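You operate a simulated robot arm through the tools that you are given. There is no shell and no other tool.

Carry out the task below with a simulated robot arm. There is one attempt and no reset: what you move stays moved.

## Task
Sweep the crumbs by the mugs into the dustpan and empty it into the green bowl.
Fine: crumbs brushed toward the pan, up to its lip; brush and pan back. Set down upright: yellow hand brush.

Only the result counts: the job must be done as asked and must still hold three seconds after the hand-in. Knocking over, shifting, dropping, spilling or breaking anything else fails it.

## Robot
A 6-joint arm with a two-finger parallel gripper, fixed in place. Base frame: the origin is at the foot of the arm, x ahead of it, y to its left, z up. Readings come in m, degrees, newtons and seconds.
With the tool pointing down near the work surface it reaches from about 0.14 to 0.84 m from the base axis. Its first joint turns from -166.0 to 166.0 degrees. Payload 3.91 kg.
The TCP is the grasp point between the finger pads, 0.03 m short of the fingertips. In the tool frame z runs along the fingers and y along their closing line. The gripper opens to 0.11 m. The fingers are 0.02 m wide and 0.01 m thick; the gripper's body (0.048 by 0.112 m) begins 0.055 m behind the TCP.
Orientation is that of the tool frame in the base frame, as a unit quaternion [x, y, z, w]. With the fingers straight down and closing along the base's y, the tool's x points along the base's -x, its y along +y and its z along -z.

## Interface
- The arm moves only by the tool apply_moves. Its argument "series" is a list that holds one entry, the list of rows, each a list of 7 numbers: the shift along the base's x, y, z in units of 30 mm (1.0 is 30 mm), then the turn, a rotation vector about the base's x, y, z in units of 5 degrees (1.0 is 5 degrees), then the finger opening in m, from 0 to 0.11. In form: [[[dx, dy, dz, rx, ry, rz, claw], ...]]. A call has 1 to 20 rows; each row shifts and turns the commanded pose from where the row before left it. A call with a number of a shift or a turn outside -1 to 1 is refused whole. Each row takes 0.2 s and may step no farther than 0.05 m and 8.6 degrees from the row before; otherwise, or with a gripper value out of range, the whole call is refused. Where a pose cannot be reached the arm comes as near as it can. A force on the tool above 90 N (or 10 N above the force at the start of the call, whichever is more), or a blocked arm, ends the call early, and 0.2 s more pass. Each finger travels about 0.108 m/s and halts on what it meets, pressing with about 45 N; the grip force reading is that of the motor and also rises with nothing between the fingers. The clock runs only during rows and for 0.2 s after the last one: add rows that do not move to give the fingers time. The reply holds the time, the measured pose of the TCP, the force on the tool along the base axes, the opening and the grip force, in the units named above and with some noise, with the torque about the TCP (base axes, N m) and any sound that the robot's microphone picked up, and new pictures: "views" is both (left out), scene, wrist or none.
- Cameras (640 x 400 px; columns grow to the right, rows downward): "scene" is fixed at [0.3934, 0.5022, 1.4992]; the picture's right is [-1.00, 0.06, 0.00], its down [0.03, 0.46, -0.89] and it looks along [-0.06, -0.89, -0.46] (base axes); focal length 308 px, centre (320, 200). "wrist" rides on the gripper at [0.077, 0.007, -0.114] in the tool frame; the picture's right is [-0.09, 1.00, 0.00], its down [-0.80, -0.07, -0.59] and it looks along [-0.59, -0.05, 0.80] (tool axes); focal length 270 px, centre (320, 200). There is no depth. A picture from a camera that has moved, and an enlarged one, comes with that camera's place and axes in the base frame and with its lens. The place of the scene camera against the robot may be out by one fixed shift of up to 0.025 m in any direction.
- lift_body(by): slides the trunk up (or, below 0, down) by that many m; the arm rides with it, the base frame stays. It gives what a move gives, with no picture.
- close_up(camera, box): a new picture of the part [left, top, right, bottom] of that camera's present view, enlarged. No time passes.
- finish_job(): hands the job in; it is judged then, once.

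Nothing tells you positions but the pictures and the camera data. Unless the task says otherwise, let go and move clear before handing in.

The tools are called after "Request:" as name(argument=value, ...) on one line, values as JSON. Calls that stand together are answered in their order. apply_moves: Moves the arm, as the interface text tells. Its arguments: {"type":"object","properties":{"series":{"type":"array","items":{"type":"array","items":{"type":"array","items":{"type":"number"}}}},"views":{"type":"string","enum":["both","scene","wrist","none"]}},"required":["series"]} The other tools are called the same way: lift_body (by) slides the trunk up or down; close_up (camera, box) takes an enlarged picture of a part of a camera's view; finish_job () hands the job in.

At the start:

```text
time_s: 0.0
tool_pos: [0.1959, -0.3006, 1.3445]
orientation: [0.0, 1.0, 0.0, 0.0]
ft_force: [-0.9, 0.6, -0.6]
moment: [-0.02, 0.01, -0.02]
gripper_width: 0.1101
gripper_force: 0.1
trunk travel left (down, up): [-0.475, 0.065]
```

scene: 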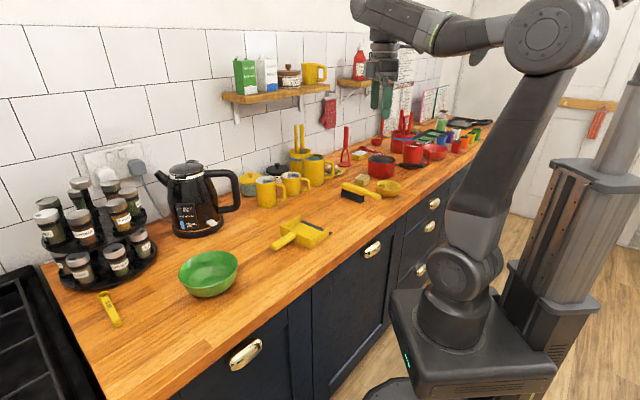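
wrist: 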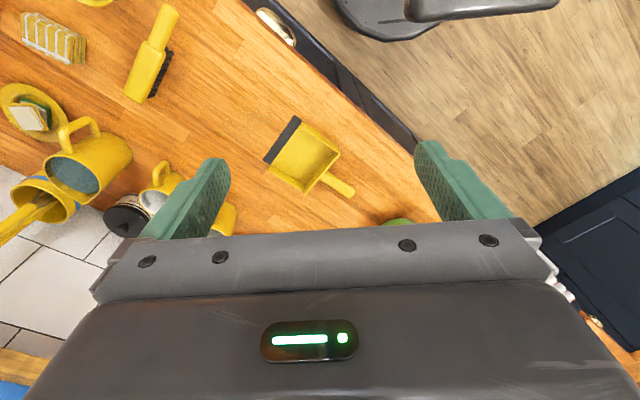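

I see a counter with a black kettle, yellow mugs, a yellow dustpan, a yellow hand brush, and a green bowl. I'll take enlarged views to locate things before moving.

Request:
close_up(camera="scene", box=[160, 150, 420, 312])

Request:
close_up(camera="scene", box=[260, 160, 420, 260])

Request:
close_up(camera="wrist", box=[100, 0, 420, 200])

```text
2.46 times, centred on (290, 231) of scene
camera zoom: at [0.3934, 0.5022, 1.4992], right [-1.0, 0.06, 0.0], down [0.03, 0.46, -0.89], along [-0.06, -0.89, -0.46], focal length 759 px, centre (394, 124)
```

zoom: 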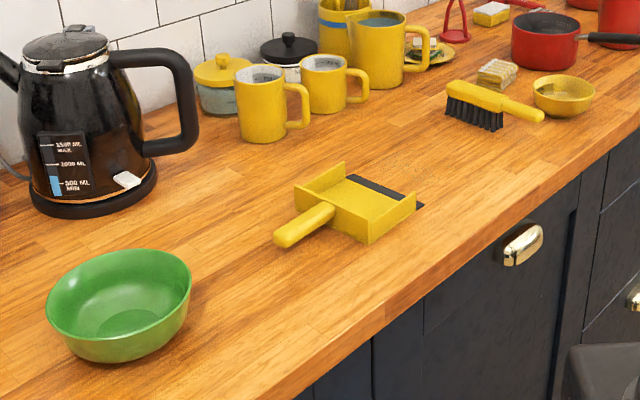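

```text
4.00 times, centred on (340, 210) of scene
camera zoom: at [0.3934, 0.5022, 1.4992], right [-1.0, 0.06, 0.0], down [0.03, 0.46, -0.89], along [-0.06, -0.89, -0.46], focal length 1234 px, centre (240, 160)
```

zoom: 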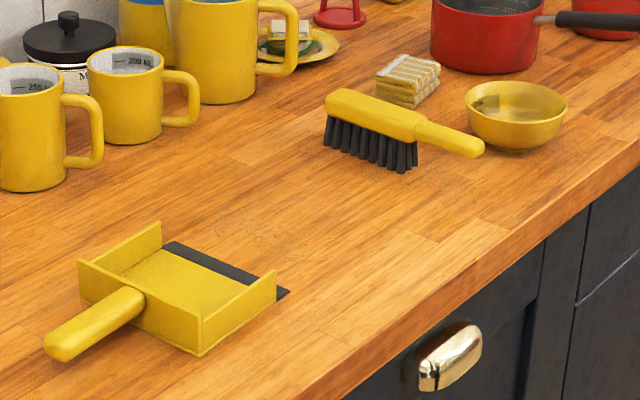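

```text
2.00 times, centred on (260, 100) of wrist
camera zoom: at [0.1182, -0.2927, 1.4589], right [0.09, 1.0, 0.0], down [0.8, -0.07, 0.59], along [0.59, -0.05, -0.8], focal length 541 px, centre (440, 400)
```

zoom: 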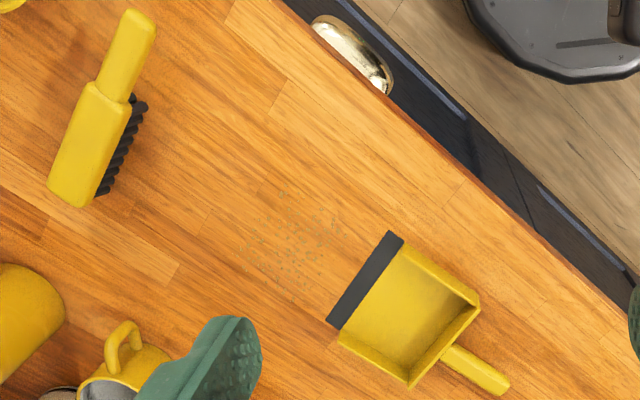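

The pictures put the counter top near z≈0.93, with its front edge running at about 45° in the base frame. I take the dustpan lip to be near (0.34,-0.40), the crumbs near (0.30,-0.46), the brush near (0.15,-0.56) and the green bowl near (0.64,-0.13). I'll turn the tool 45° and go lower for a closer look with the wrist camera.

Request:
apply_moves(series=[[[-0.1, -0.5, -0.5, 0, 0, -1, 0.11], [-0.1, -0.5, -0.5, 0, 0, -1, 0.11], [-0.1, -0.5, -0.5, 0, 0, -1, 0.11], [-0.1, -0.5, -0.5, 0, 0, -1, 0.11], [-0.1, -0.5, -0.5, 0, 0, -1, 0.11], [-0.1, -0.5, -0.5, 0, 0, -1, 0.11], [-0.1, -0.5, -0.5, 0, 0, -1, 0.11], [-0.1, -0.5, -0.5, 0, 0, -1, 0.11], [-0.1, -0.5, -0.5, 0, 0, -1, 0.11], [0, 0, 0, 0, 0, 0, 0.11]]])

```text
time_s: 2.2
tool_pos: [0.1699, -0.4346, 1.2089]
orientation: [0.382, 0.924, 0.001, 0.0]
ft_force: [-0.6, 0.0, -0.1]
moment: [0.01, -0.02, -0.01]
gripper_width: 0.11
gripper_force: 0.0
trunk travel left (down, up): [-0.475, 0.065]
camera wrist: at [0.118, -0.376, 1.3237], right [0.77, 0.64, 0.0], down [0.52, -0.62, 0.59], along [0.38, -0.46, -0.8], focal length 270 px, centre (320, 200)
```

scene: 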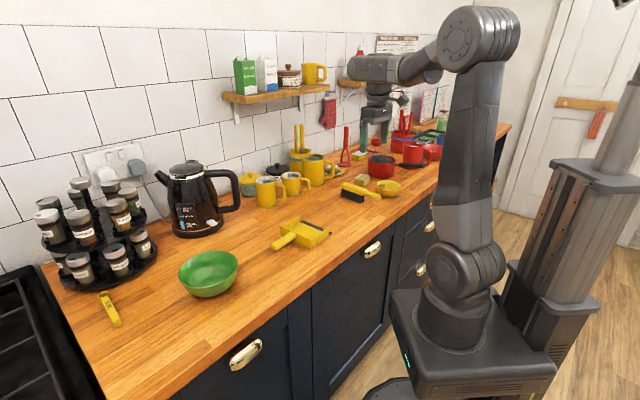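
wrist: 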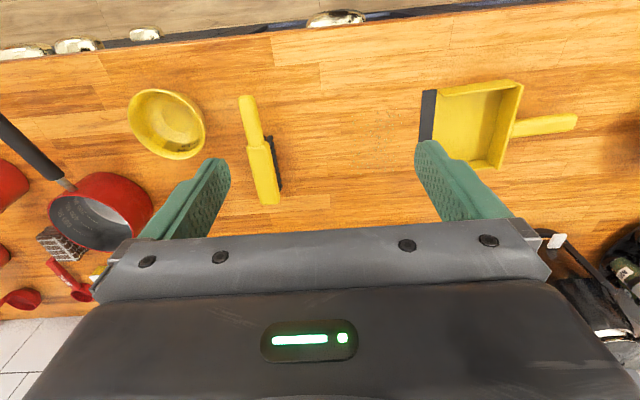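

The wrist view now shows the yellow bowl, the brush and the pan in a row. I'll enlarge the brush, the crumbs and the pan for precise measurements.

Request:
close_up(camera="wrist", box=[210, 70, 370, 220])

Request:
close_up(camera="wrist", box=[300, 60, 600, 220])

Request:
close_up(camera="scene", box=[330, 160, 410, 210])

```text
2.67 times, centred on (290, 145) of wrist
camera zoom: at [0.118, -0.376, 1.3237], right [0.77, 0.64, 0.0], down [0.52, -0.62, 0.59], along [0.38, -0.46, -0.8], focal length 721 px, centre (400, 347)
```

zoom: 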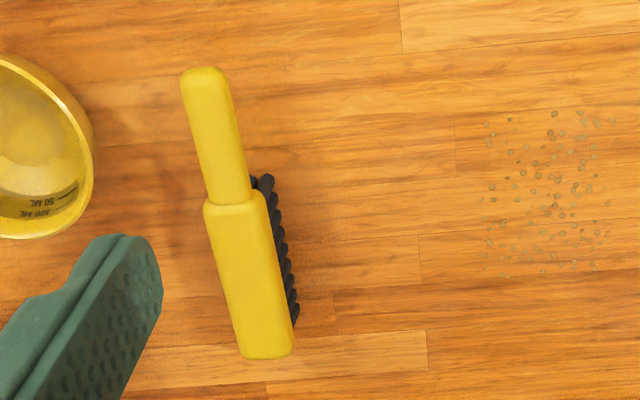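

```text
2.13 times, centred on (450, 140) of wrist
camera zoom: at [0.118, -0.376, 1.3237], right [0.77, 0.64, 0.0], down [0.52, -0.62, 0.59], along [0.38, -0.46, -0.8], focal length 577 px, centre (43, 328)
```

zoom: 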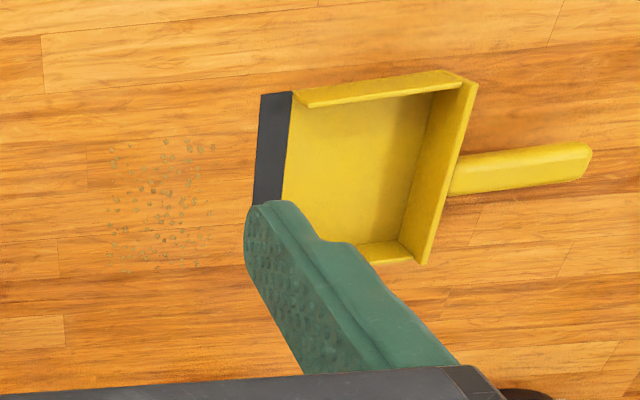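

```text
8.00 times, centred on (370, 185) of scene
camera zoom: at [0.3934, 0.5022, 1.4992], right [-1.0, 0.06, 0.0], down [0.03, 0.46, -0.89], along [-0.06, -0.89, -0.46], focal length 2467 px, centre (-80, 320)
```

zoom: 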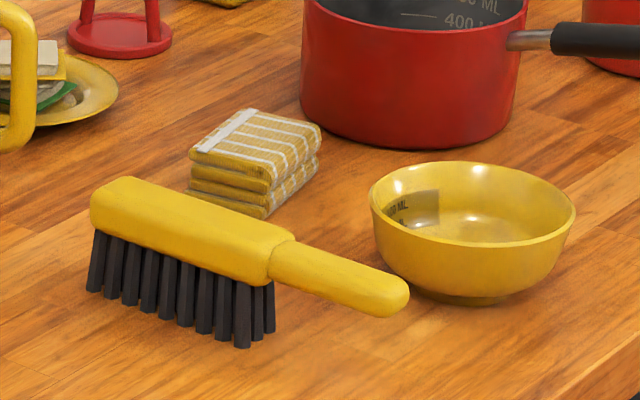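

From the wrist views I take the brush handle's middle to be near (0.136,-0.537), with its axis about -46° and the head lying away from the robot. The crumbs are at about (0.30,-0.457), well lined up between brush and pan. Next I hover above the handle and measure again.

Request:
apply_moves(series=[[[-0.226, -0.683, -0.926, 0, 0, 0, 0.09], [-0.226, -0.683, -0.926, 0, 0, 0, 0.07], [-0.226, -0.683, -0.926, 0, 0, 0, 0.06], [-0.226, -0.683, -0.926, 0, 0, 0, 0.06], [-0.226, -0.683, -0.926, 0, 0, 0, 0.06], [0, 0, 0, 0, 0, 0, 0.06]]])

Request:
close_up(camera="wrist", box=[160, 50, 480, 250])

Request:
close_up(camera="scene", box=[320, 140, 448, 220])

```text
time_s: 3.6
tool_pos: [0.137, -0.538, 1.0697]
orientation: [0.382, 0.924, -0.001, 0.0]
ft_force: [0.2, -0.2, 0.2]
moment: [0.01, 0.0, -0.03]
gripper_width: 0.0597
gripper_force: 0.0
trunk travel left (down, up): [-0.475, 0.065]
camera wrist: at [0.0856, -0.4775, 1.1845], right [0.77, 0.64, 0.0], down [0.52, -0.62, 0.59], along [0.38, -0.46, -0.8], focal length 270 px, centre (320, 200)
```

scene: 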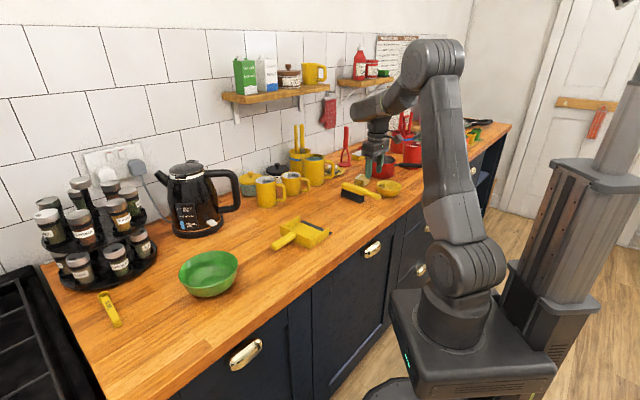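
wrist: 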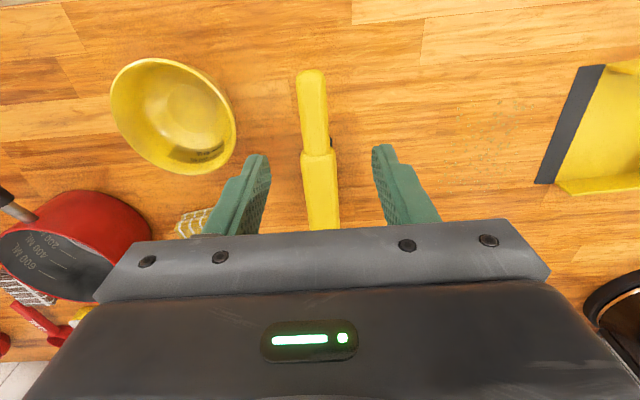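

```text
2.00 times, centred on (320, 150) of wrist
camera zoom: at [0.0856, -0.4775, 1.1845], right [0.77, 0.64, 0.0], down [0.52, -0.62, 0.59], along [0.38, -0.46, -0.8], focal length 541 px, centre (320, 300)
```

zoom: 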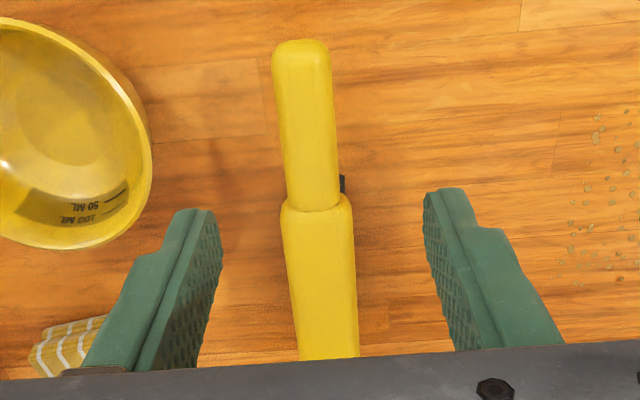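

```text
5.00 times, centred on (384, 180) of scene
camera zoom: at [0.3934, 0.5022, 1.4992], right [-1.0, 0.06, 0.0], down [0.03, 0.46, -0.89], along [-0.06, -0.89, -0.46], focal length 1542 px, centre (0, 300)
```

zoom: 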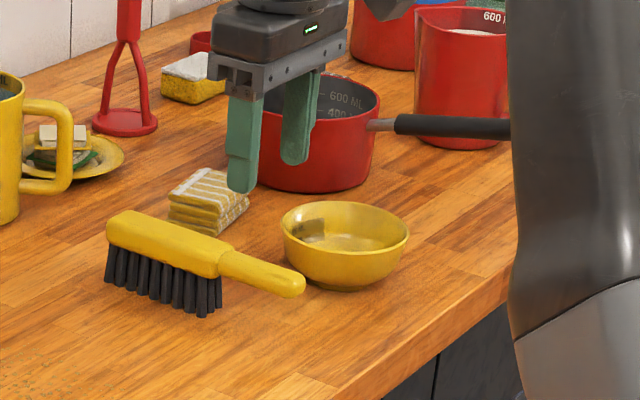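

The handle top is at z≈0.955, the counter at z≈0.91, and the brush lies exactly along -45°, which suits the finger closing line. I'll go down over the middle of the handle with the fingers at 0.05 m and check.

Request:
apply_moves(series=[[[0, -0.05, -1, 0, 0, 0, 0.05], [0, -0.05, -1, 0, 0, 0, 0.05], [0, -0.05, -1, 0, 0, 0, 0.05], [0, -0.05, -0.6, 0, 0, 0, 0.05], [0, 0, 0, 0, 0, 0, 0.05]]])

Request:
close_up(camera="wrist", box=[200, 50, 440, 250])

Request:
close_up(camera="scene", box=[330, 150, 426, 210])

```text
time_s: 4.8
tool_pos: [0.135, -0.5422, 0.9612]
orientation: [0.383, 0.924, 0.0, 0.0]
ft_force: [0.1, -0.5, -0.3]
moment: [0.03, -0.02, -0.01]
gripper_width: 0.0504
gripper_force: 0.2
trunk travel left (down, up): [-0.475, 0.065]
camera wrist: at [0.0846, -0.4839, 1.0771], right [0.77, 0.64, 0.0], down [0.52, -0.62, 0.59], along [0.38, -0.46, -0.8], focal length 270 px, centre (320, 200)
```

scene: 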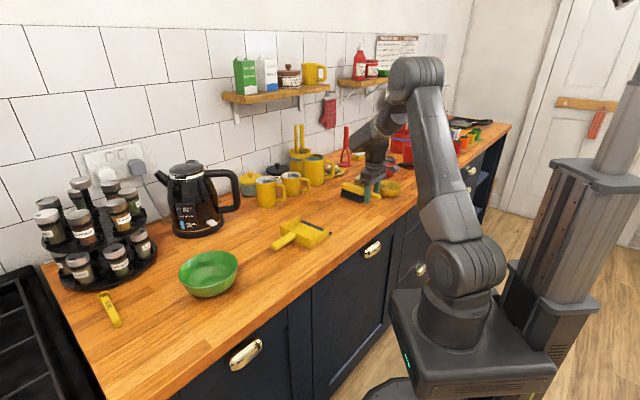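
wrist: 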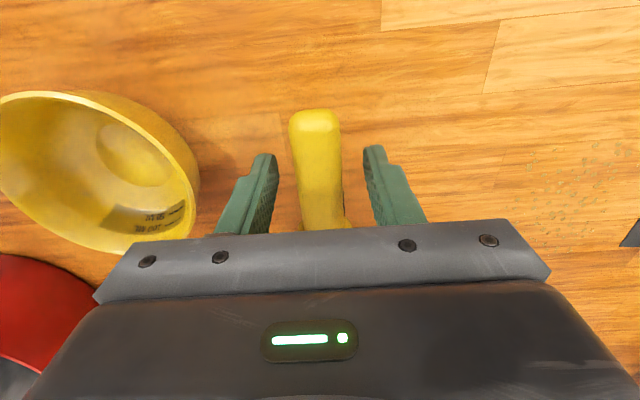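

```text
2.00 times, centred on (320, 150) of wrist
camera zoom: at [0.0846, -0.4839, 1.0771], right [0.77, 0.64, 0.0], down [0.52, -0.62, 0.59], along [0.38, -0.46, -0.8], focal length 541 px, centre (320, 300)
```

zoom: 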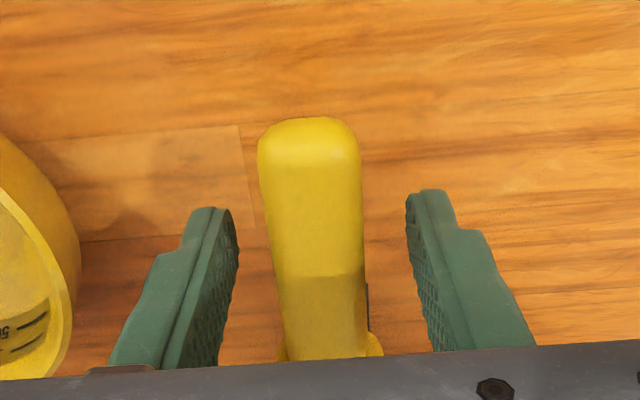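

```text
6.67 times, centred on (378, 180) of scene
camera zoom: at [0.3934, 0.5022, 1.4992], right [-1.0, 0.06, 0.0], down [0.03, 0.46, -0.89], along [-0.06, -0.89, -0.46], focal length 2056 px, centre (-67, 333)
```

zoom: 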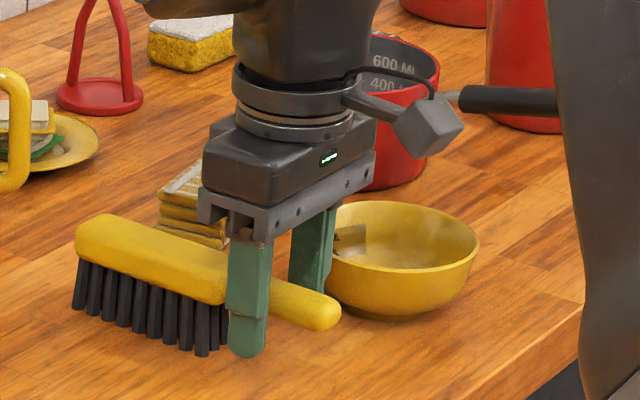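

The handle is centred between the fingers. I'll go down a further 9 mm and close on it.

Request:
apply_moves(series=[[[0.03, -0.04, -0.3, 0, 0, 0, 0.05], [0, 0, 0, 0, 0, 0, 0.05], [0, 0, 0, 0, 0, 0, 0.0], [0, 0, 0, 0, 0, 0, 0.0], [0, 0, 0, 0, 0, 0, 0.0]]])

Request:
close_up(camera="scene", box=[330, 150, 426, 210])

```text
time_s: 6.0
tool_pos: [0.1368, -0.5445, 0.9534]
orientation: [0.383, 0.924, -0.001, 0.001]
ft_force: [-0.5, -0.1, 1.2]
moment: [-0.07, -0.05, -0.05]
gripper_width: 0.0234
gripper_force: 45.4
trunk travel left (down, up): [-0.475, 0.065]
camera wrist: at [0.0854, -0.4851, 1.0679], right [0.77, 0.64, 0.0], down [0.52, -0.62, 0.59], along [0.38, -0.46, -0.8], focal length 270 px, centre (320, 200)
```

scene: 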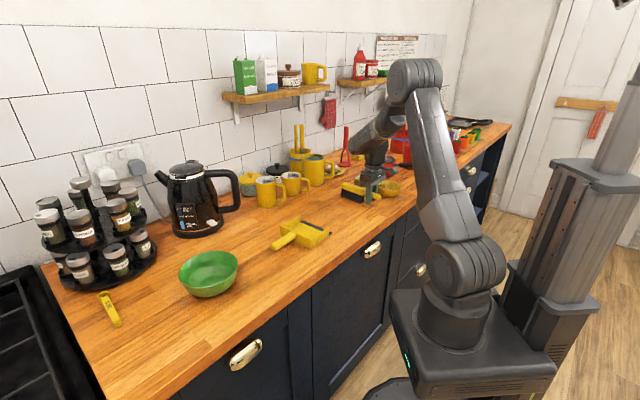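
wrist: 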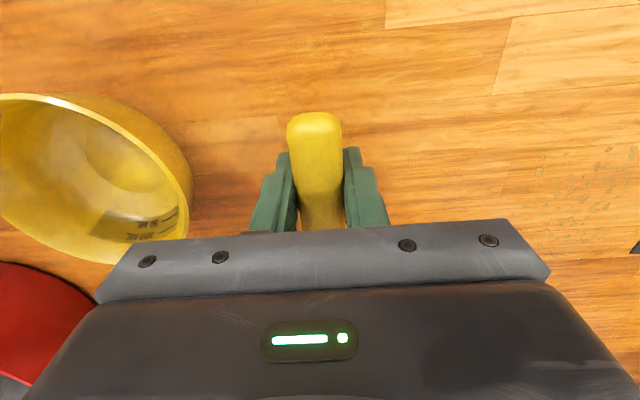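

```text
6.67 times, centred on (378, 180) of scene
camera zoom: at [0.3934, 0.5022, 1.4992], right [-1.0, 0.06, 0.0], down [0.03, 0.46, -0.89], along [-0.06, -0.89, -0.46], focal length 2056 px, centre (-67, 333)
```

zoom: 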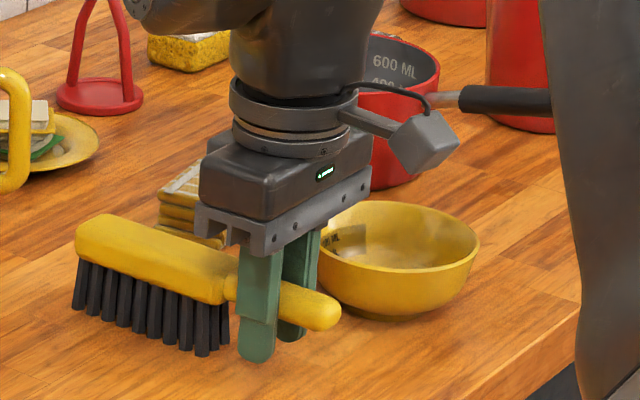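

The grip is holding (width 0.023, 45 N) and the brush hasn't moved. Before lifting, I'll look again at the crumbs and pan from here.

Request:
close_up(camera="wrist", box=[480, 110, 640, 260])

Request:
close_up(camera="scene", box=[260, 190, 372, 260])

```text
2.67 times, centred on (560, 185) of wrist
camera zoom: at [0.0854, -0.4851, 1.0679], right [0.77, 0.64, 0.0], down [0.52, -0.62, 0.59], along [0.38, -0.46, -0.8], focal length 721 px, centre (-320, 240)
```

zoom: 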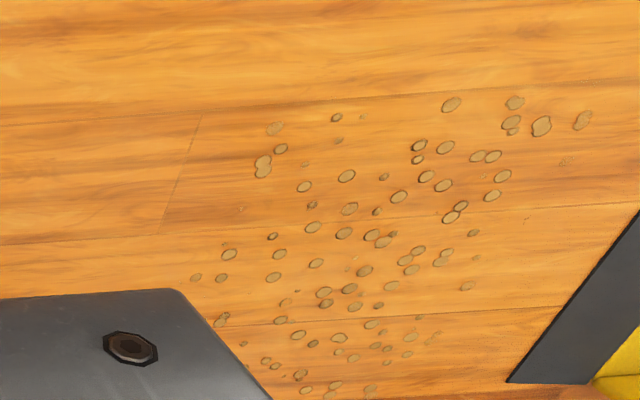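

```text
5.71 times, centred on (316, 225) of scene
camera zoom: at [0.3934, 0.5022, 1.4992], right [-1.0, 0.06, 0.0], down [0.03, 0.46, -0.89], along [-0.06, -0.89, -0.46], focal length 1762 px, centre (343, 57)
```

zoom: 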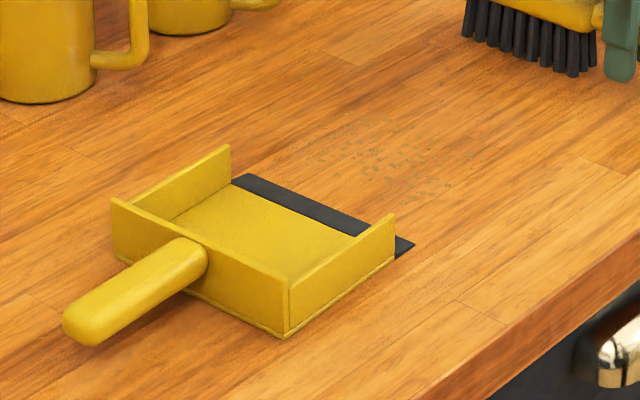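

The crumbs form a patch about 0.1 m across, between l≈0.48–0.60 along the lip direction and right in front of the pan. I'll lift the brush 20 mm, turn it +4.6° to match the lip, and put it just behind the crumbs.

Request:
apply_moves(series=[[[0, 0, 0.4, 0, 0, 0, 0.0], [0, 0, 0.4, 0, 0, 0, 0.0], [0.662, 0.849, 0, 0, 0, 0.3, 0.0], [0.662, 0.849, 0, 0, 0, 0.3, 0.0], [0.662, 0.849, 0, 0, 0, 0.32, 0.0], [0, 0, 0, 0, 0, 0, 0.0]]])

Request:
close_up(camera="scene", box=[260, 165, 388, 245])

Request:
close_up(camera="wrist", box=[320, 50, 640, 250])

```text
time_s: 7.4
tool_pos: [0.1963, -0.4689, 0.977]
orientation: [0.345, 0.939, 0.0, 0.0]
ft_force: [-0.3, 0.4, -1.3]
moment: [0.07, 0.09, 0.0]
gripper_width: 0.0234
gripper_force: 44.9
trunk travel left (down, up): [-0.475, 0.065]
camera wrist: at [0.1404, -0.4123, 1.0923], right [0.71, 0.7, 0.0], down [0.56, -0.57, 0.59], along [0.42, -0.42, -0.8], focal length 270 px, centre (320, 200)
```

scene: 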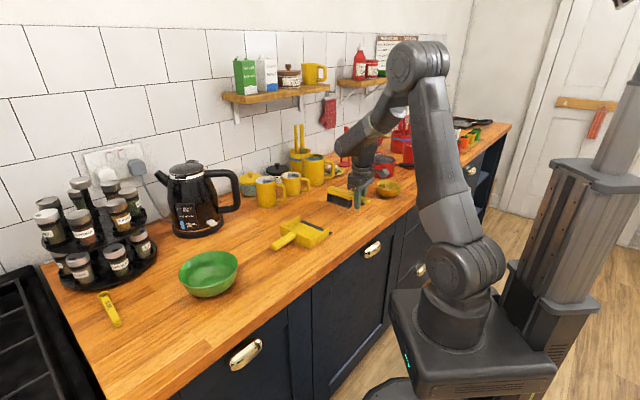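
wrist: 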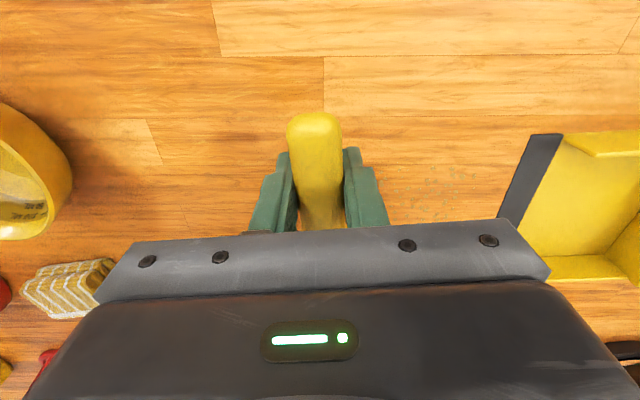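

```text
5.00 times, centred on (324, 205) of scene
camera zoom: at [0.3934, 0.5022, 1.4992], right [-1.0, 0.06, 0.0], down [0.03, 0.46, -0.89], along [-0.06, -0.89, -0.46], focal length 1542 px, centre (300, 175)
```

zoom: 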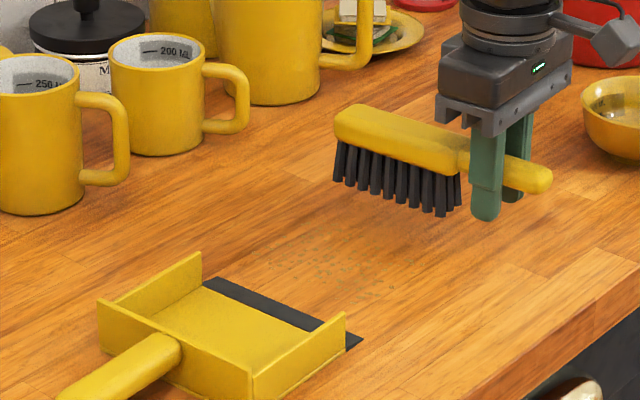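

```text
2.00 times, centred on (480, 150) of wrist
camera zoom: at [0.1404, -0.4123, 1.0923], right [0.71, 0.7, 0.0], down [0.56, -0.57, 0.59], along [0.42, -0.42, -0.8], focal length 541 px, centre (0, 300)
```

zoom: 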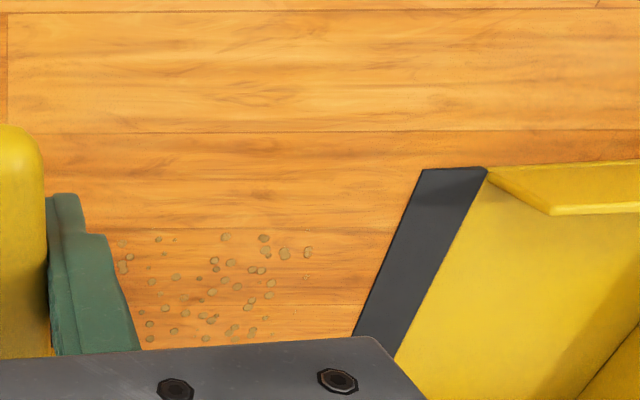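

The brush is raised behind the crumbs and parallel to the lip. I'll shift it slightly outward to cover the patch, lower the bristles to the counter and sweep partway to see how the crumbs behave.

Request:
apply_moves(series=[[[0.152, -0.13, -0.4, 0, 0, 0, 0.0], [0, 0, -0.4, 0, 0, 0, 0.0], [0, 0, 0, 0, 0, 0, 0.0]]], views="none")

```text
time_s: 8.2
tool_pos: [0.1996, -0.4719, 0.9524]
orientation: [0.346, 0.938, -0.001, 0.0]
ft_force: [0.4, -0.6, 2.4]
moment: [0.01, -0.03, -0.01]
gripper_width: 0.0235
gripper_force: 44.6
trunk travel left (down, up): [-0.475, 0.065]
```

The bristles are touching the counter lightly (about 2–3 N). Now I'll sweep gently towards the pan, stopping about 2 cm short of the lip.

Request:
apply_moves(series=[[[0.355, 0.416, 0, 0, 0, 0, 0.0], [0.355, 0.416, 0, 0, 0, 0, 0.0], [0.355, 0.416, 0, 0, 0, 0, 0.0], [0.355, 0.416, 0, 0, 0, 0, 0.0], [0.355, 0.416, 0, 0, 0, 0, 0.0], [0.355, 0.416, 0, 0, 0, 0, 0.0], [0.355, 0.416, 0, 0, 0, 0, 0.0]]])

Request:
close_up(camera="scene", box=[260, 165, 388, 245])

Request:
close_up(camera="wrist", box=[280, 50, 640, 275])

```text
time_s: 9.8
tool_pos: [0.2744, -0.384, 0.9539]
orientation: [0.345, 0.939, 0.0, 0.0]
ft_force: [0.6, 1.3, 5.3]
moment: [-0.02, -0.12, 0.03]
gripper_width: 0.0232
gripper_force: 44.8
trunk travel left (down, up): [-0.475, 0.065]
camera wrist: at [0.2195, -0.3284, 1.0679], right [0.71, 0.7, 0.0], down [0.56, -0.57, 0.59], along [0.42, -0.42, -0.8], focal length 270 px, centre (320, 200)
```

scene: 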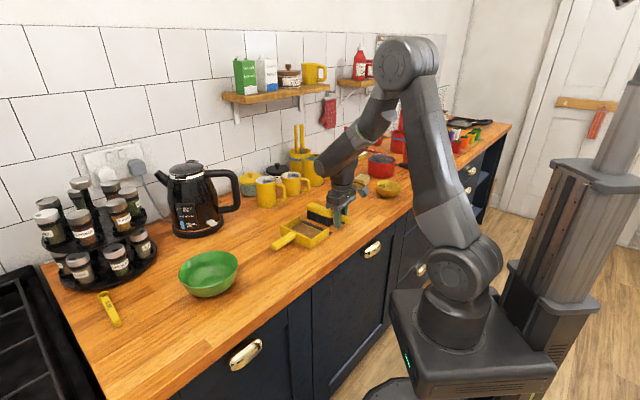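
wrist: 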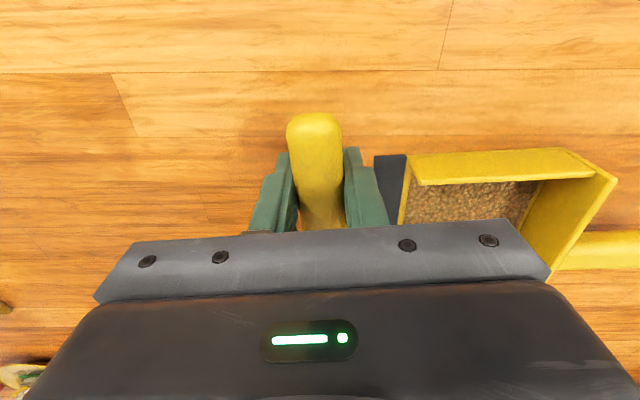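

```text
5.00 times, centred on (324, 205) of scene
camera zoom: at [0.3934, 0.5022, 1.4992], right [-1.0, 0.06, 0.0], down [0.03, 0.46, -0.89], along [-0.06, -0.89, -0.46], focal length 1542 px, centre (300, 175)
```

zoom: 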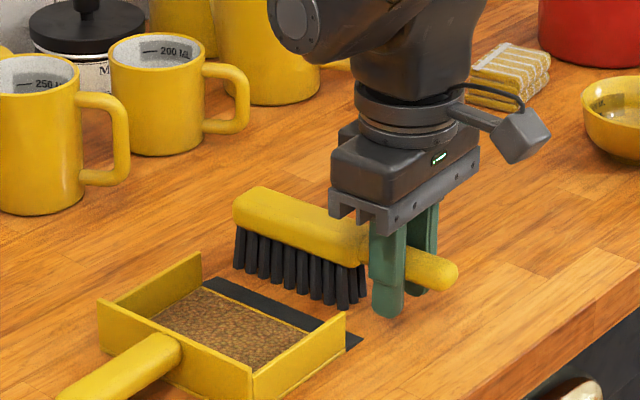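

```text
1.78 times, centred on (460, 162) of wrist
camera zoom: at [0.2195, -0.3284, 1.0679], right [0.71, 0.7, 0.0], down [0.56, -0.57, 0.59], along [0.42, -0.42, -0.8], focal length 480 px, centre (71, 267)
```

zoom: 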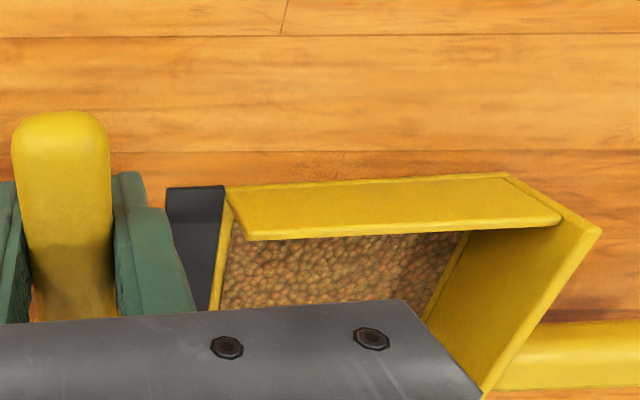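

The crumbs have jumped into the pan, which now shows a layer of crumbs, and the counter behind looks clear. I'll finish the stroke by another 10 mm up to the lip, then lift and check for leftovers.

Request:
apply_moves(series=[[[0.108, 0.127, 0, 0, 0, 0, 0.0], [0.108, 0.127, 0, 0, 0, 0, 0.0], [0, 0, 0, 0, 0, 0, 0.0], [0, 0, 0.6, 0, 0, 0, 0.0], [-0.2, -0.3, 0.9, 0, 0, 0, 0.0], [-0.5, -0.6, 0.9, 0, 0, 0, 0.0], [0, 0, 0, 0, 0, 0, 0.0]]])

Request:
close_up(camera="scene", box=[260, 165, 388, 245])

Request:
close_up(camera="wrist", box=[280, 50, 640, 275])

```text
time_s: 11.4
tool_pos: [0.2601, -0.4047, 1.0255]
orientation: [0.344, 0.939, 0.0, -0.001]
ft_force: [-1.0, -1.0, -2.0]
moment: [0.1, 0.06, 0.02]
gripper_width: 0.0233
gripper_force: 45.3
trunk travel left (down, up): [-0.475, 0.065]
camera wrist: at [0.2049, -0.3484, 1.1396], right [0.71, 0.7, 0.0], down [0.56, -0.57, 0.59], along [0.42, -0.42, -0.8], focal length 270 px, centre (320, 200)
```

scene: 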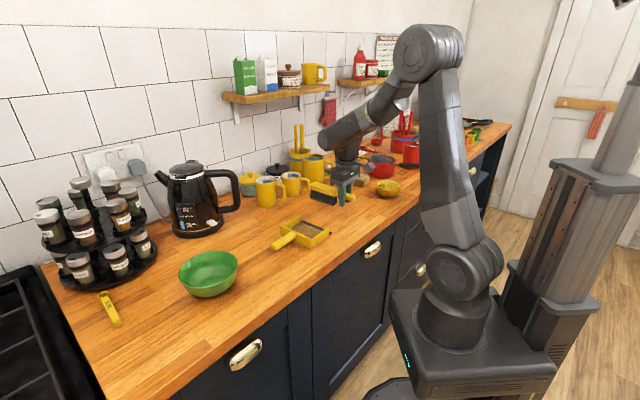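
wrist: 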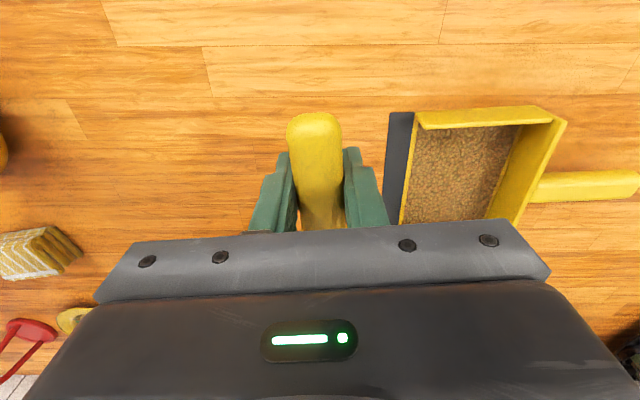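

```text
5.00 times, centred on (324, 205) of scene
camera zoom: at [0.3934, 0.5022, 1.4992], right [-1.0, 0.06, 0.0], down [0.03, 0.46, -0.89], along [-0.06, -0.89, -0.46], focal length 1542 px, centre (300, 175)
```

zoom: 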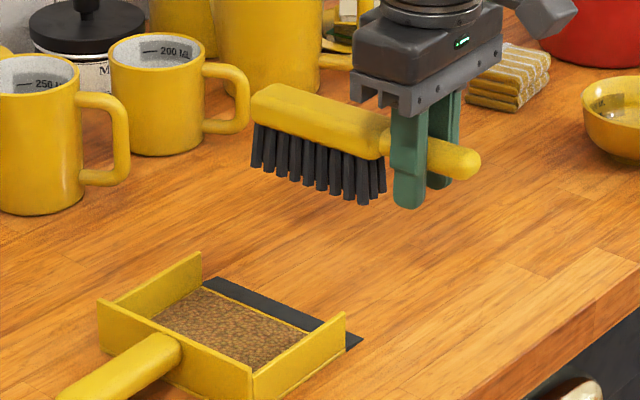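

```text
1.78 times, centred on (460, 162) of wrist
camera zoom: at [0.2049, -0.3484, 1.1396], right [0.71, 0.7, 0.0], down [0.56, -0.57, 0.59], along [0.42, -0.42, -0.8], focal length 480 px, centre (71, 267)
```

zoom: 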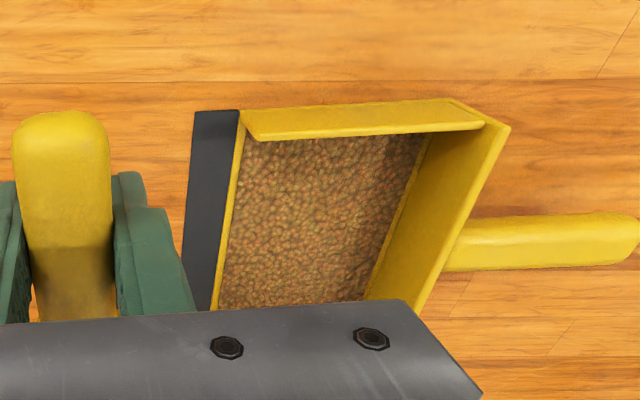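

The counter is clear and all the crumbs are in the pan, which has not moved. I'll now take the brush back to exactly where I picked it up.

Request:
apply_moves(series=[[[-0.828, -0.9367, 0, 0, 0, -0.184, 0.0], [-0.828, -0.9367, 0, 0, 0, -0.184, 0.0], [-0.828, -0.9367, 0, 0, 0, -0.184, 0.0], [-0.828, -0.9367, 0, 0, 0, -0.184, 0.0], [-0.828, -0.9367, 0, 0, 0, -0.184, 0.0], [0, 0, -0.8, 0, 0, 0, 0.0], [0, 0, -0.8, 0, 0, 0, 0.0], [0, 0, -0.5, 0, 0, 0, 0.0], [0, 0, -0.2, 0, 0, 0, 0.0], [0, 0, -0.1, 0, 0, 0, 0.0], [0, 0, 0, 0, 0, 0, 0.0]]])

Request:
close_up(camera="scene", box=[330, 150, 426, 210])

```text
time_s: 13.8
tool_pos: [0.1358, -0.5447, 0.9537]
orientation: [0.383, 0.924, 0.0, 0.0]
ft_force: [0.2, 0.0, -2.3]
moment: [0.07, 0.12, 0.01]
gripper_width: 0.0234
gripper_force: 44.5
trunk travel left (down, up): [-0.475, 0.065]
camera wrist: at [0.0853, -0.485, 1.0682], right [0.77, 0.64, 0.0], down [0.52, -0.62, 0.59], along [0.38, -0.46, -0.8], focal length 270 px, centre (320, 200)
```

scene: 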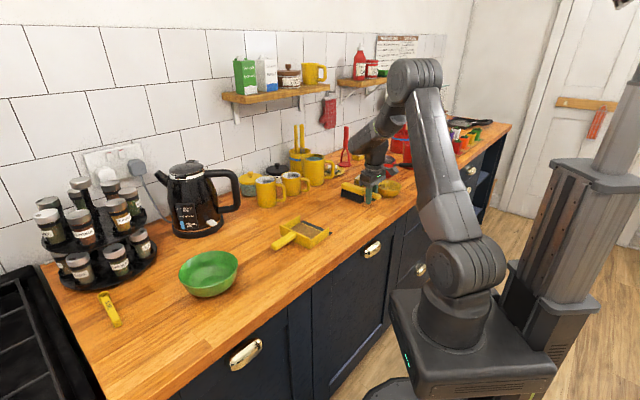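
wrist: 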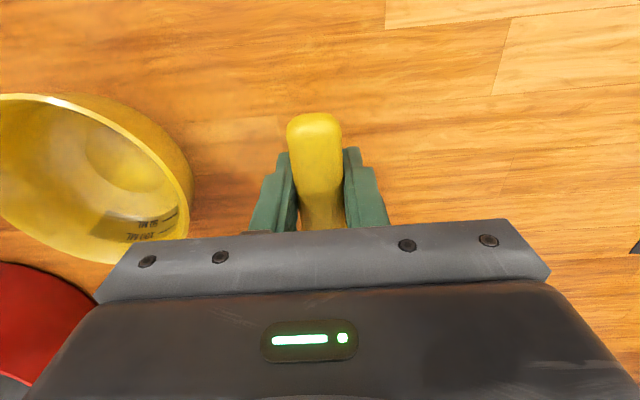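

```text
6.67 times, centred on (378, 180) of scene
camera zoom: at [0.3934, 0.5022, 1.4992], right [-1.0, 0.06, 0.0], down [0.03, 0.46, -0.89], along [-0.06, -0.89, -0.46], focal length 2056 px, centre (-67, 333)
```

zoom: 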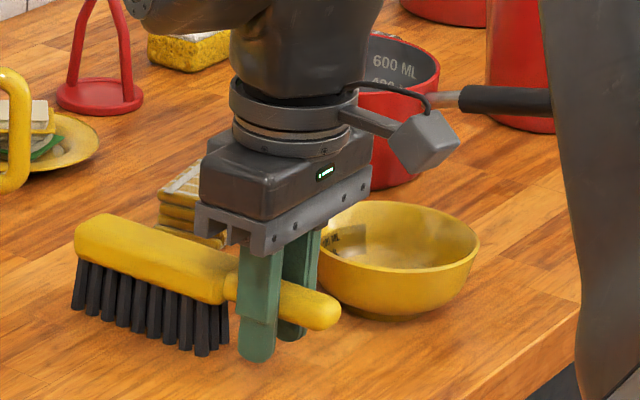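

The brush is back over its original spot but the force reading says it is still just hanging. I'll lower it about 1 mm more and open the fingers.

Request:
apply_moves(series=[[[0, 0, -0.03, 0, 0, 0, 0.0], [0, 0, 0, 0, 0, 0, 0.0]]], views="none")

```text
time_s: 14.4
tool_pos: [0.1353, -0.5454, 0.9538]
orientation: [0.382, 0.924, 0.0, 0.001]
ft_force: [1.3, -0.6, 5.2]
moment: [-0.05, -0.08, 0.0]
gripper_width: 0.0234
gripper_force: 44.7
trunk travel left (down, up): [-0.475, 0.065]
```

The bristles are now bearing on the counter (about +5 N). I'll release and rise straight up.

Request:
apply_moves(series=[[[0, 0, 0, 0, 0, 0, 0.035], [0, 0, 0, 0, 0, 0, 0.05], [0, 0, 0, 0, 0, 0, 0.05], [0, 0, 1, 0, 0, 0, 0.05], [0, 0, 1, 0, 0, 0, 0.05], [0, 0, 1, 0, 0, 0, 0.05], [0, 0, 1, 0, 0, 0, 0.05], [0, 0, 0, 0, 0, 0, 0.05]]])

Request:
close_up(camera="scene", box=[330, 150, 426, 210])

Request:
close_up(camera="wrist", box=[160, 50, 480, 250])

```text
time_s: 16.2
tool_pos: [0.1363, -0.5438, 1.0732]
orientation: [0.383, 0.924, -0.001, -0.001]
ft_force: [-0.7, 0.5, 0.3]
moment: [0.0, 0.03, 0.0]
gripper_width: 0.0501
gripper_force: 0.1
trunk travel left (down, up): [-0.475, 0.065]
camera wrist: at [0.0857, -0.4846, 1.1874], right [0.77, 0.64, 0.0], down [0.52, -0.62, 0.59], along [0.38, -0.46, -0.8], focal length 270 px, centre (320, 200)
```

scene: 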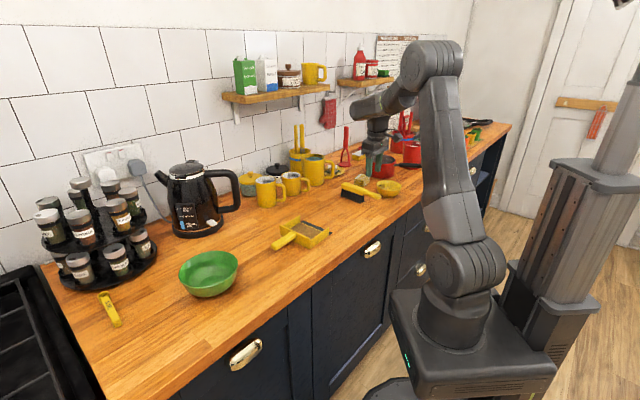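
wrist: 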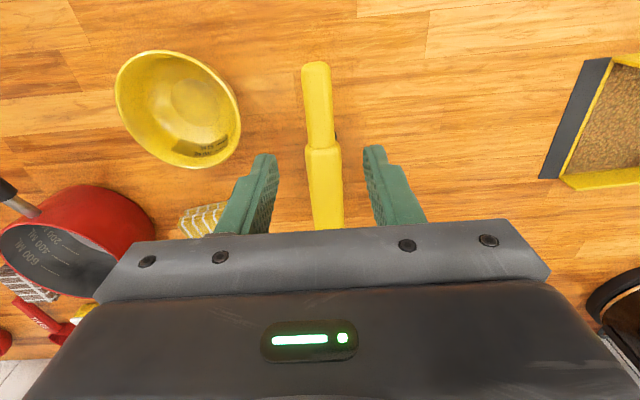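

```text
6.67 times, centred on (378, 180) of scene
camera zoom: at [0.3934, 0.5022, 1.4992], right [-1.0, 0.06, 0.0], down [0.03, 0.46, -0.89], along [-0.06, -0.89, -0.46], focal length 2056 px, centre (-67, 333)
```

zoom: 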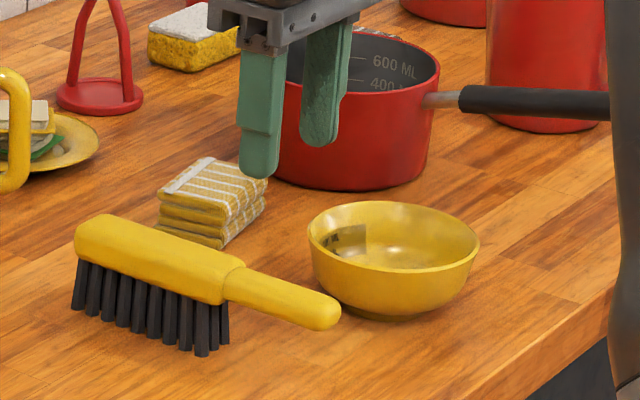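

```text
2.00 times, centred on (320, 150) of wrist
camera zoom: at [0.0857, -0.4846, 1.1874], right [0.77, 0.64, 0.0], down [0.52, -0.62, 0.59], along [0.38, -0.46, -0.8], focal length 541 px, centre (320, 300)
```

zoom: 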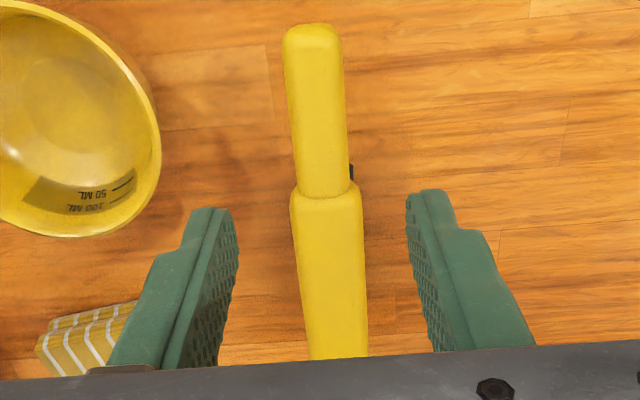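

The brush stands back in its original place, upright, and the counter is clean. Next is the pan: its handle runs from about (0.43,-0.31) to (0.49,-0.25), so I'll hover there with the fingers turned across the handle and the camera over the pan.

Request:
apply_moves(series=[[[0.551, 0.448, 0.2, 0, 0, 0.99, 0.05], [0.551, 0.448, 0.2, 0, 0, 0.99, 0.05], [0.551, 0.448, 0.2, 0, 0, 0.99, 0.05], [0.551, 0.448, 0.2, 0, 0, 0.99, 0.05], [0.551, 0.448, 0.2, 0, 0, 0.99, 0.05], [0.551, 0.448, 0.2, 0, 0, 0.99, 0.05], [0.551, 0.448, 0, 0, 0, 0.99, 0.05], [0.551, 0.448, 0, 0, 0, 0.99, 0.05], [0.551, 0.448, 0, 0, 0, 0.99, 0.05], [0.551, 0.448, 0, 0, 0, 0.99, 0.05], [0.551, 0.448, 0, 0, 0, 0.99, 0.05], [0.551, 0.448, 0, 0, 0, 0.99, 0.05], [0.551, 0.448, 0, 0, 0, 0.99, 0.05], [0.551, 0.448, 0, 0, 0, 0.99, 0.05], [0.551, 0.448, 0, 0, 0, 0.99, 0.05], [0.551, 0.448, 0, 0, 0, 0.99, 0.05], [0.551, 0.448, 0, 0, 0, 0.99, 0.05], [0.551, 0.448, 0, 0, 0, 0.99, 0.05], [0.551, 0.448, 0, 0, 0, 0.99, 0.05], [0, 0, 0, 0, 0, 0, 0.05]]])

Request:
close_up(camera="wrist", box=[160, 0, 480, 240])

Request:
close_up(camera="scene", box=[170, 165, 362, 310])

```text
time_s: 20.4
tool_pos: [0.449, -0.2904, 1.1092]
orientation: [-0.416, 0.909, 0.0, -0.001]
ft_force: [0.3, -0.6, 0.2]
moment: [0.02, 0.03, 0.03]
gripper_width: 0.0501
gripper_force: 0.0
trunk travel left (down, up): [-0.475, 0.065]
camera wrist: at [0.3931, -0.3435, 1.223], right [-0.7, 0.72, 0.0], down [0.58, 0.56, 0.59], along [0.43, 0.41, -0.8], focal length 270 px, centre (320, 200)
```

scene: 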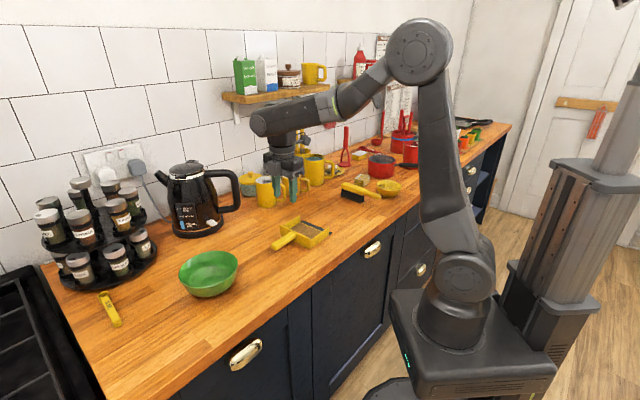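
wrist: 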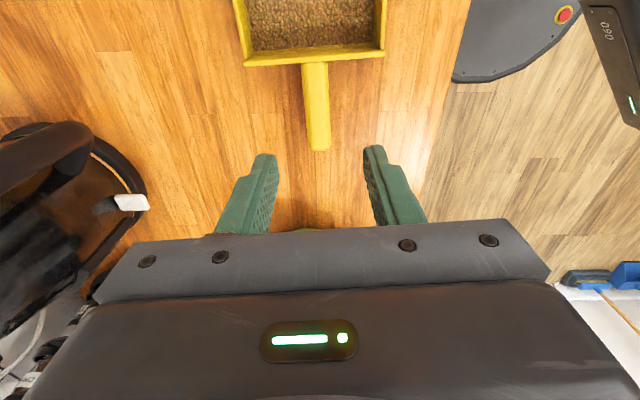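

```text
1.67 times, centred on (320, 120) of wrist
camera zoom: at [0.3931, -0.3435, 1.223], right [-0.7, 0.72, 0.0], down [0.58, 0.56, 0.59], along [0.43, 0.41, -0.8], focal length 450 px, centre (320, 333)
```

zoom: 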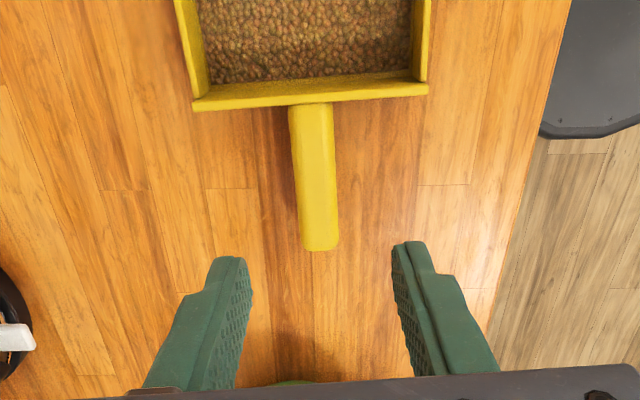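

```text
2.76 times, centred on (266, 238) of scene
camera zoom: at [0.3934, 0.5022, 1.4992], right [-1.0, 0.06, 0.0], down [0.03, 0.46, -0.89], along [-0.06, -0.89, -0.46], focal length 851 px, centre (469, 97)
```

zoom: 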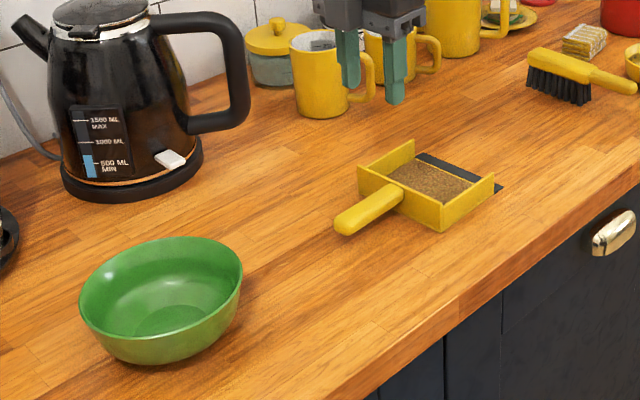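

The pan, full of crumbs, and its handle are clearly visible, and the handle is nearly aligned with the fingers. I'll go partway down over the handle near the pan's rear wall and check alignment.

Request:
apply_moves(series=[[[0.005, -0.013, -0.9, 0, 0, -0.1, 0.06], [0.005, -0.013, -0.9, 0, 0, -0.1, 0.06], [0.005, -0.013, -0.9, 0, 0, 0, 0.06], [0.005, -0.013, -0.9, 0, 0, 0, 0.06], [0, 0, 0, 0, 0, 0, 0.06]]])

Request:
close_up(camera="wrist", box=[160, 0, 480, 240])

Request:
close_up(camera="scene", box=[250, 180, 346, 260])

```text
time_s: 21.6
tool_pos: [0.4505, -0.2911, 1.0]
orientation: [-0.408, 0.913, 0.0, 0.0]
ft_force: [0.9, -0.6, -0.2]
moment: [-0.01, -0.03, -0.01]
gripper_width: 0.06
gripper_force: 0.0
trunk travel left (down, up): [-0.475, 0.065]
camera wrist: at [0.3924, -0.3439, 1.1152], right [-0.68, 0.73, 0.0], down [0.59, 0.55, 0.59], along [0.43, 0.41, -0.8], focal length 270 px, centre (320, 200)
```

scene: 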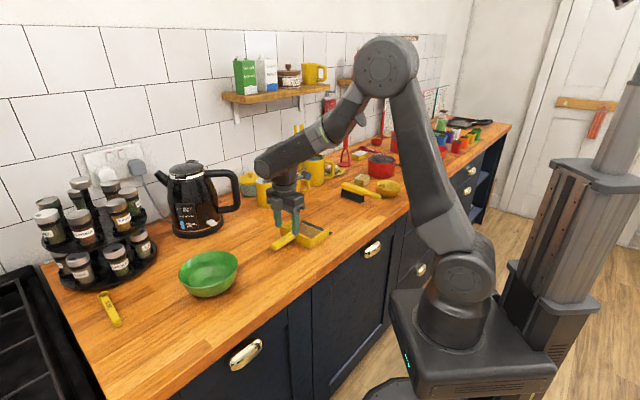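
wrist: 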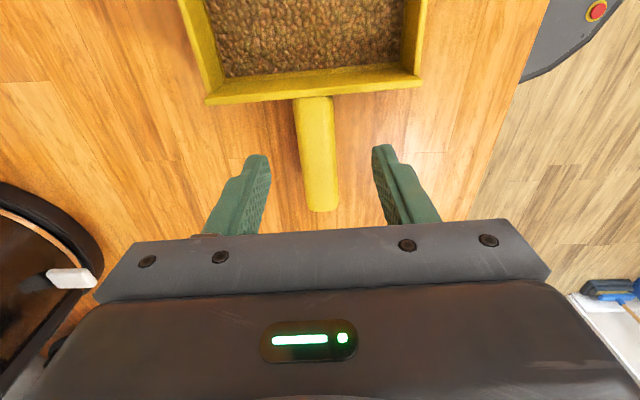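

```text
1.67 times, centred on (320, 120) of wrist
camera zoom: at [0.3924, -0.3439, 1.1152], right [-0.68, 0.73, 0.0], down [0.59, 0.55, 0.59], along [0.43, 0.41, -0.8], focal length 450 px, centre (320, 333)
```

zoom: 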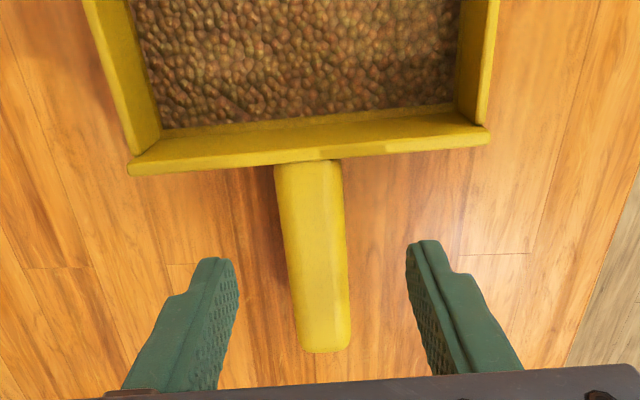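

```text
5.00 times, centred on (298, 220) of scene
camera zoom: at [0.3934, 0.5022, 1.4992], right [-1.0, 0.06, 0.0], down [0.03, 0.46, -0.89], along [-0.06, -0.89, -0.46], focal length 1542 px, centre (430, 100)
```

zoom: 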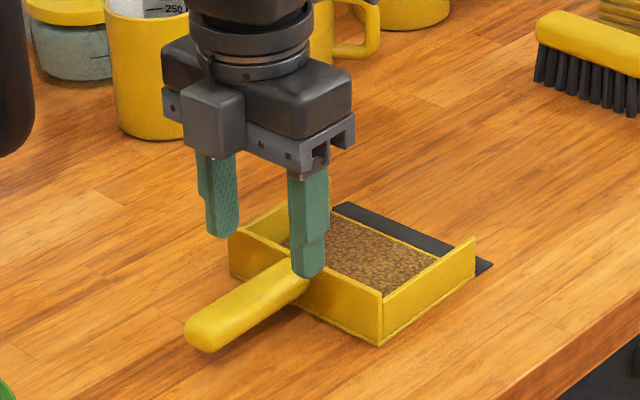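

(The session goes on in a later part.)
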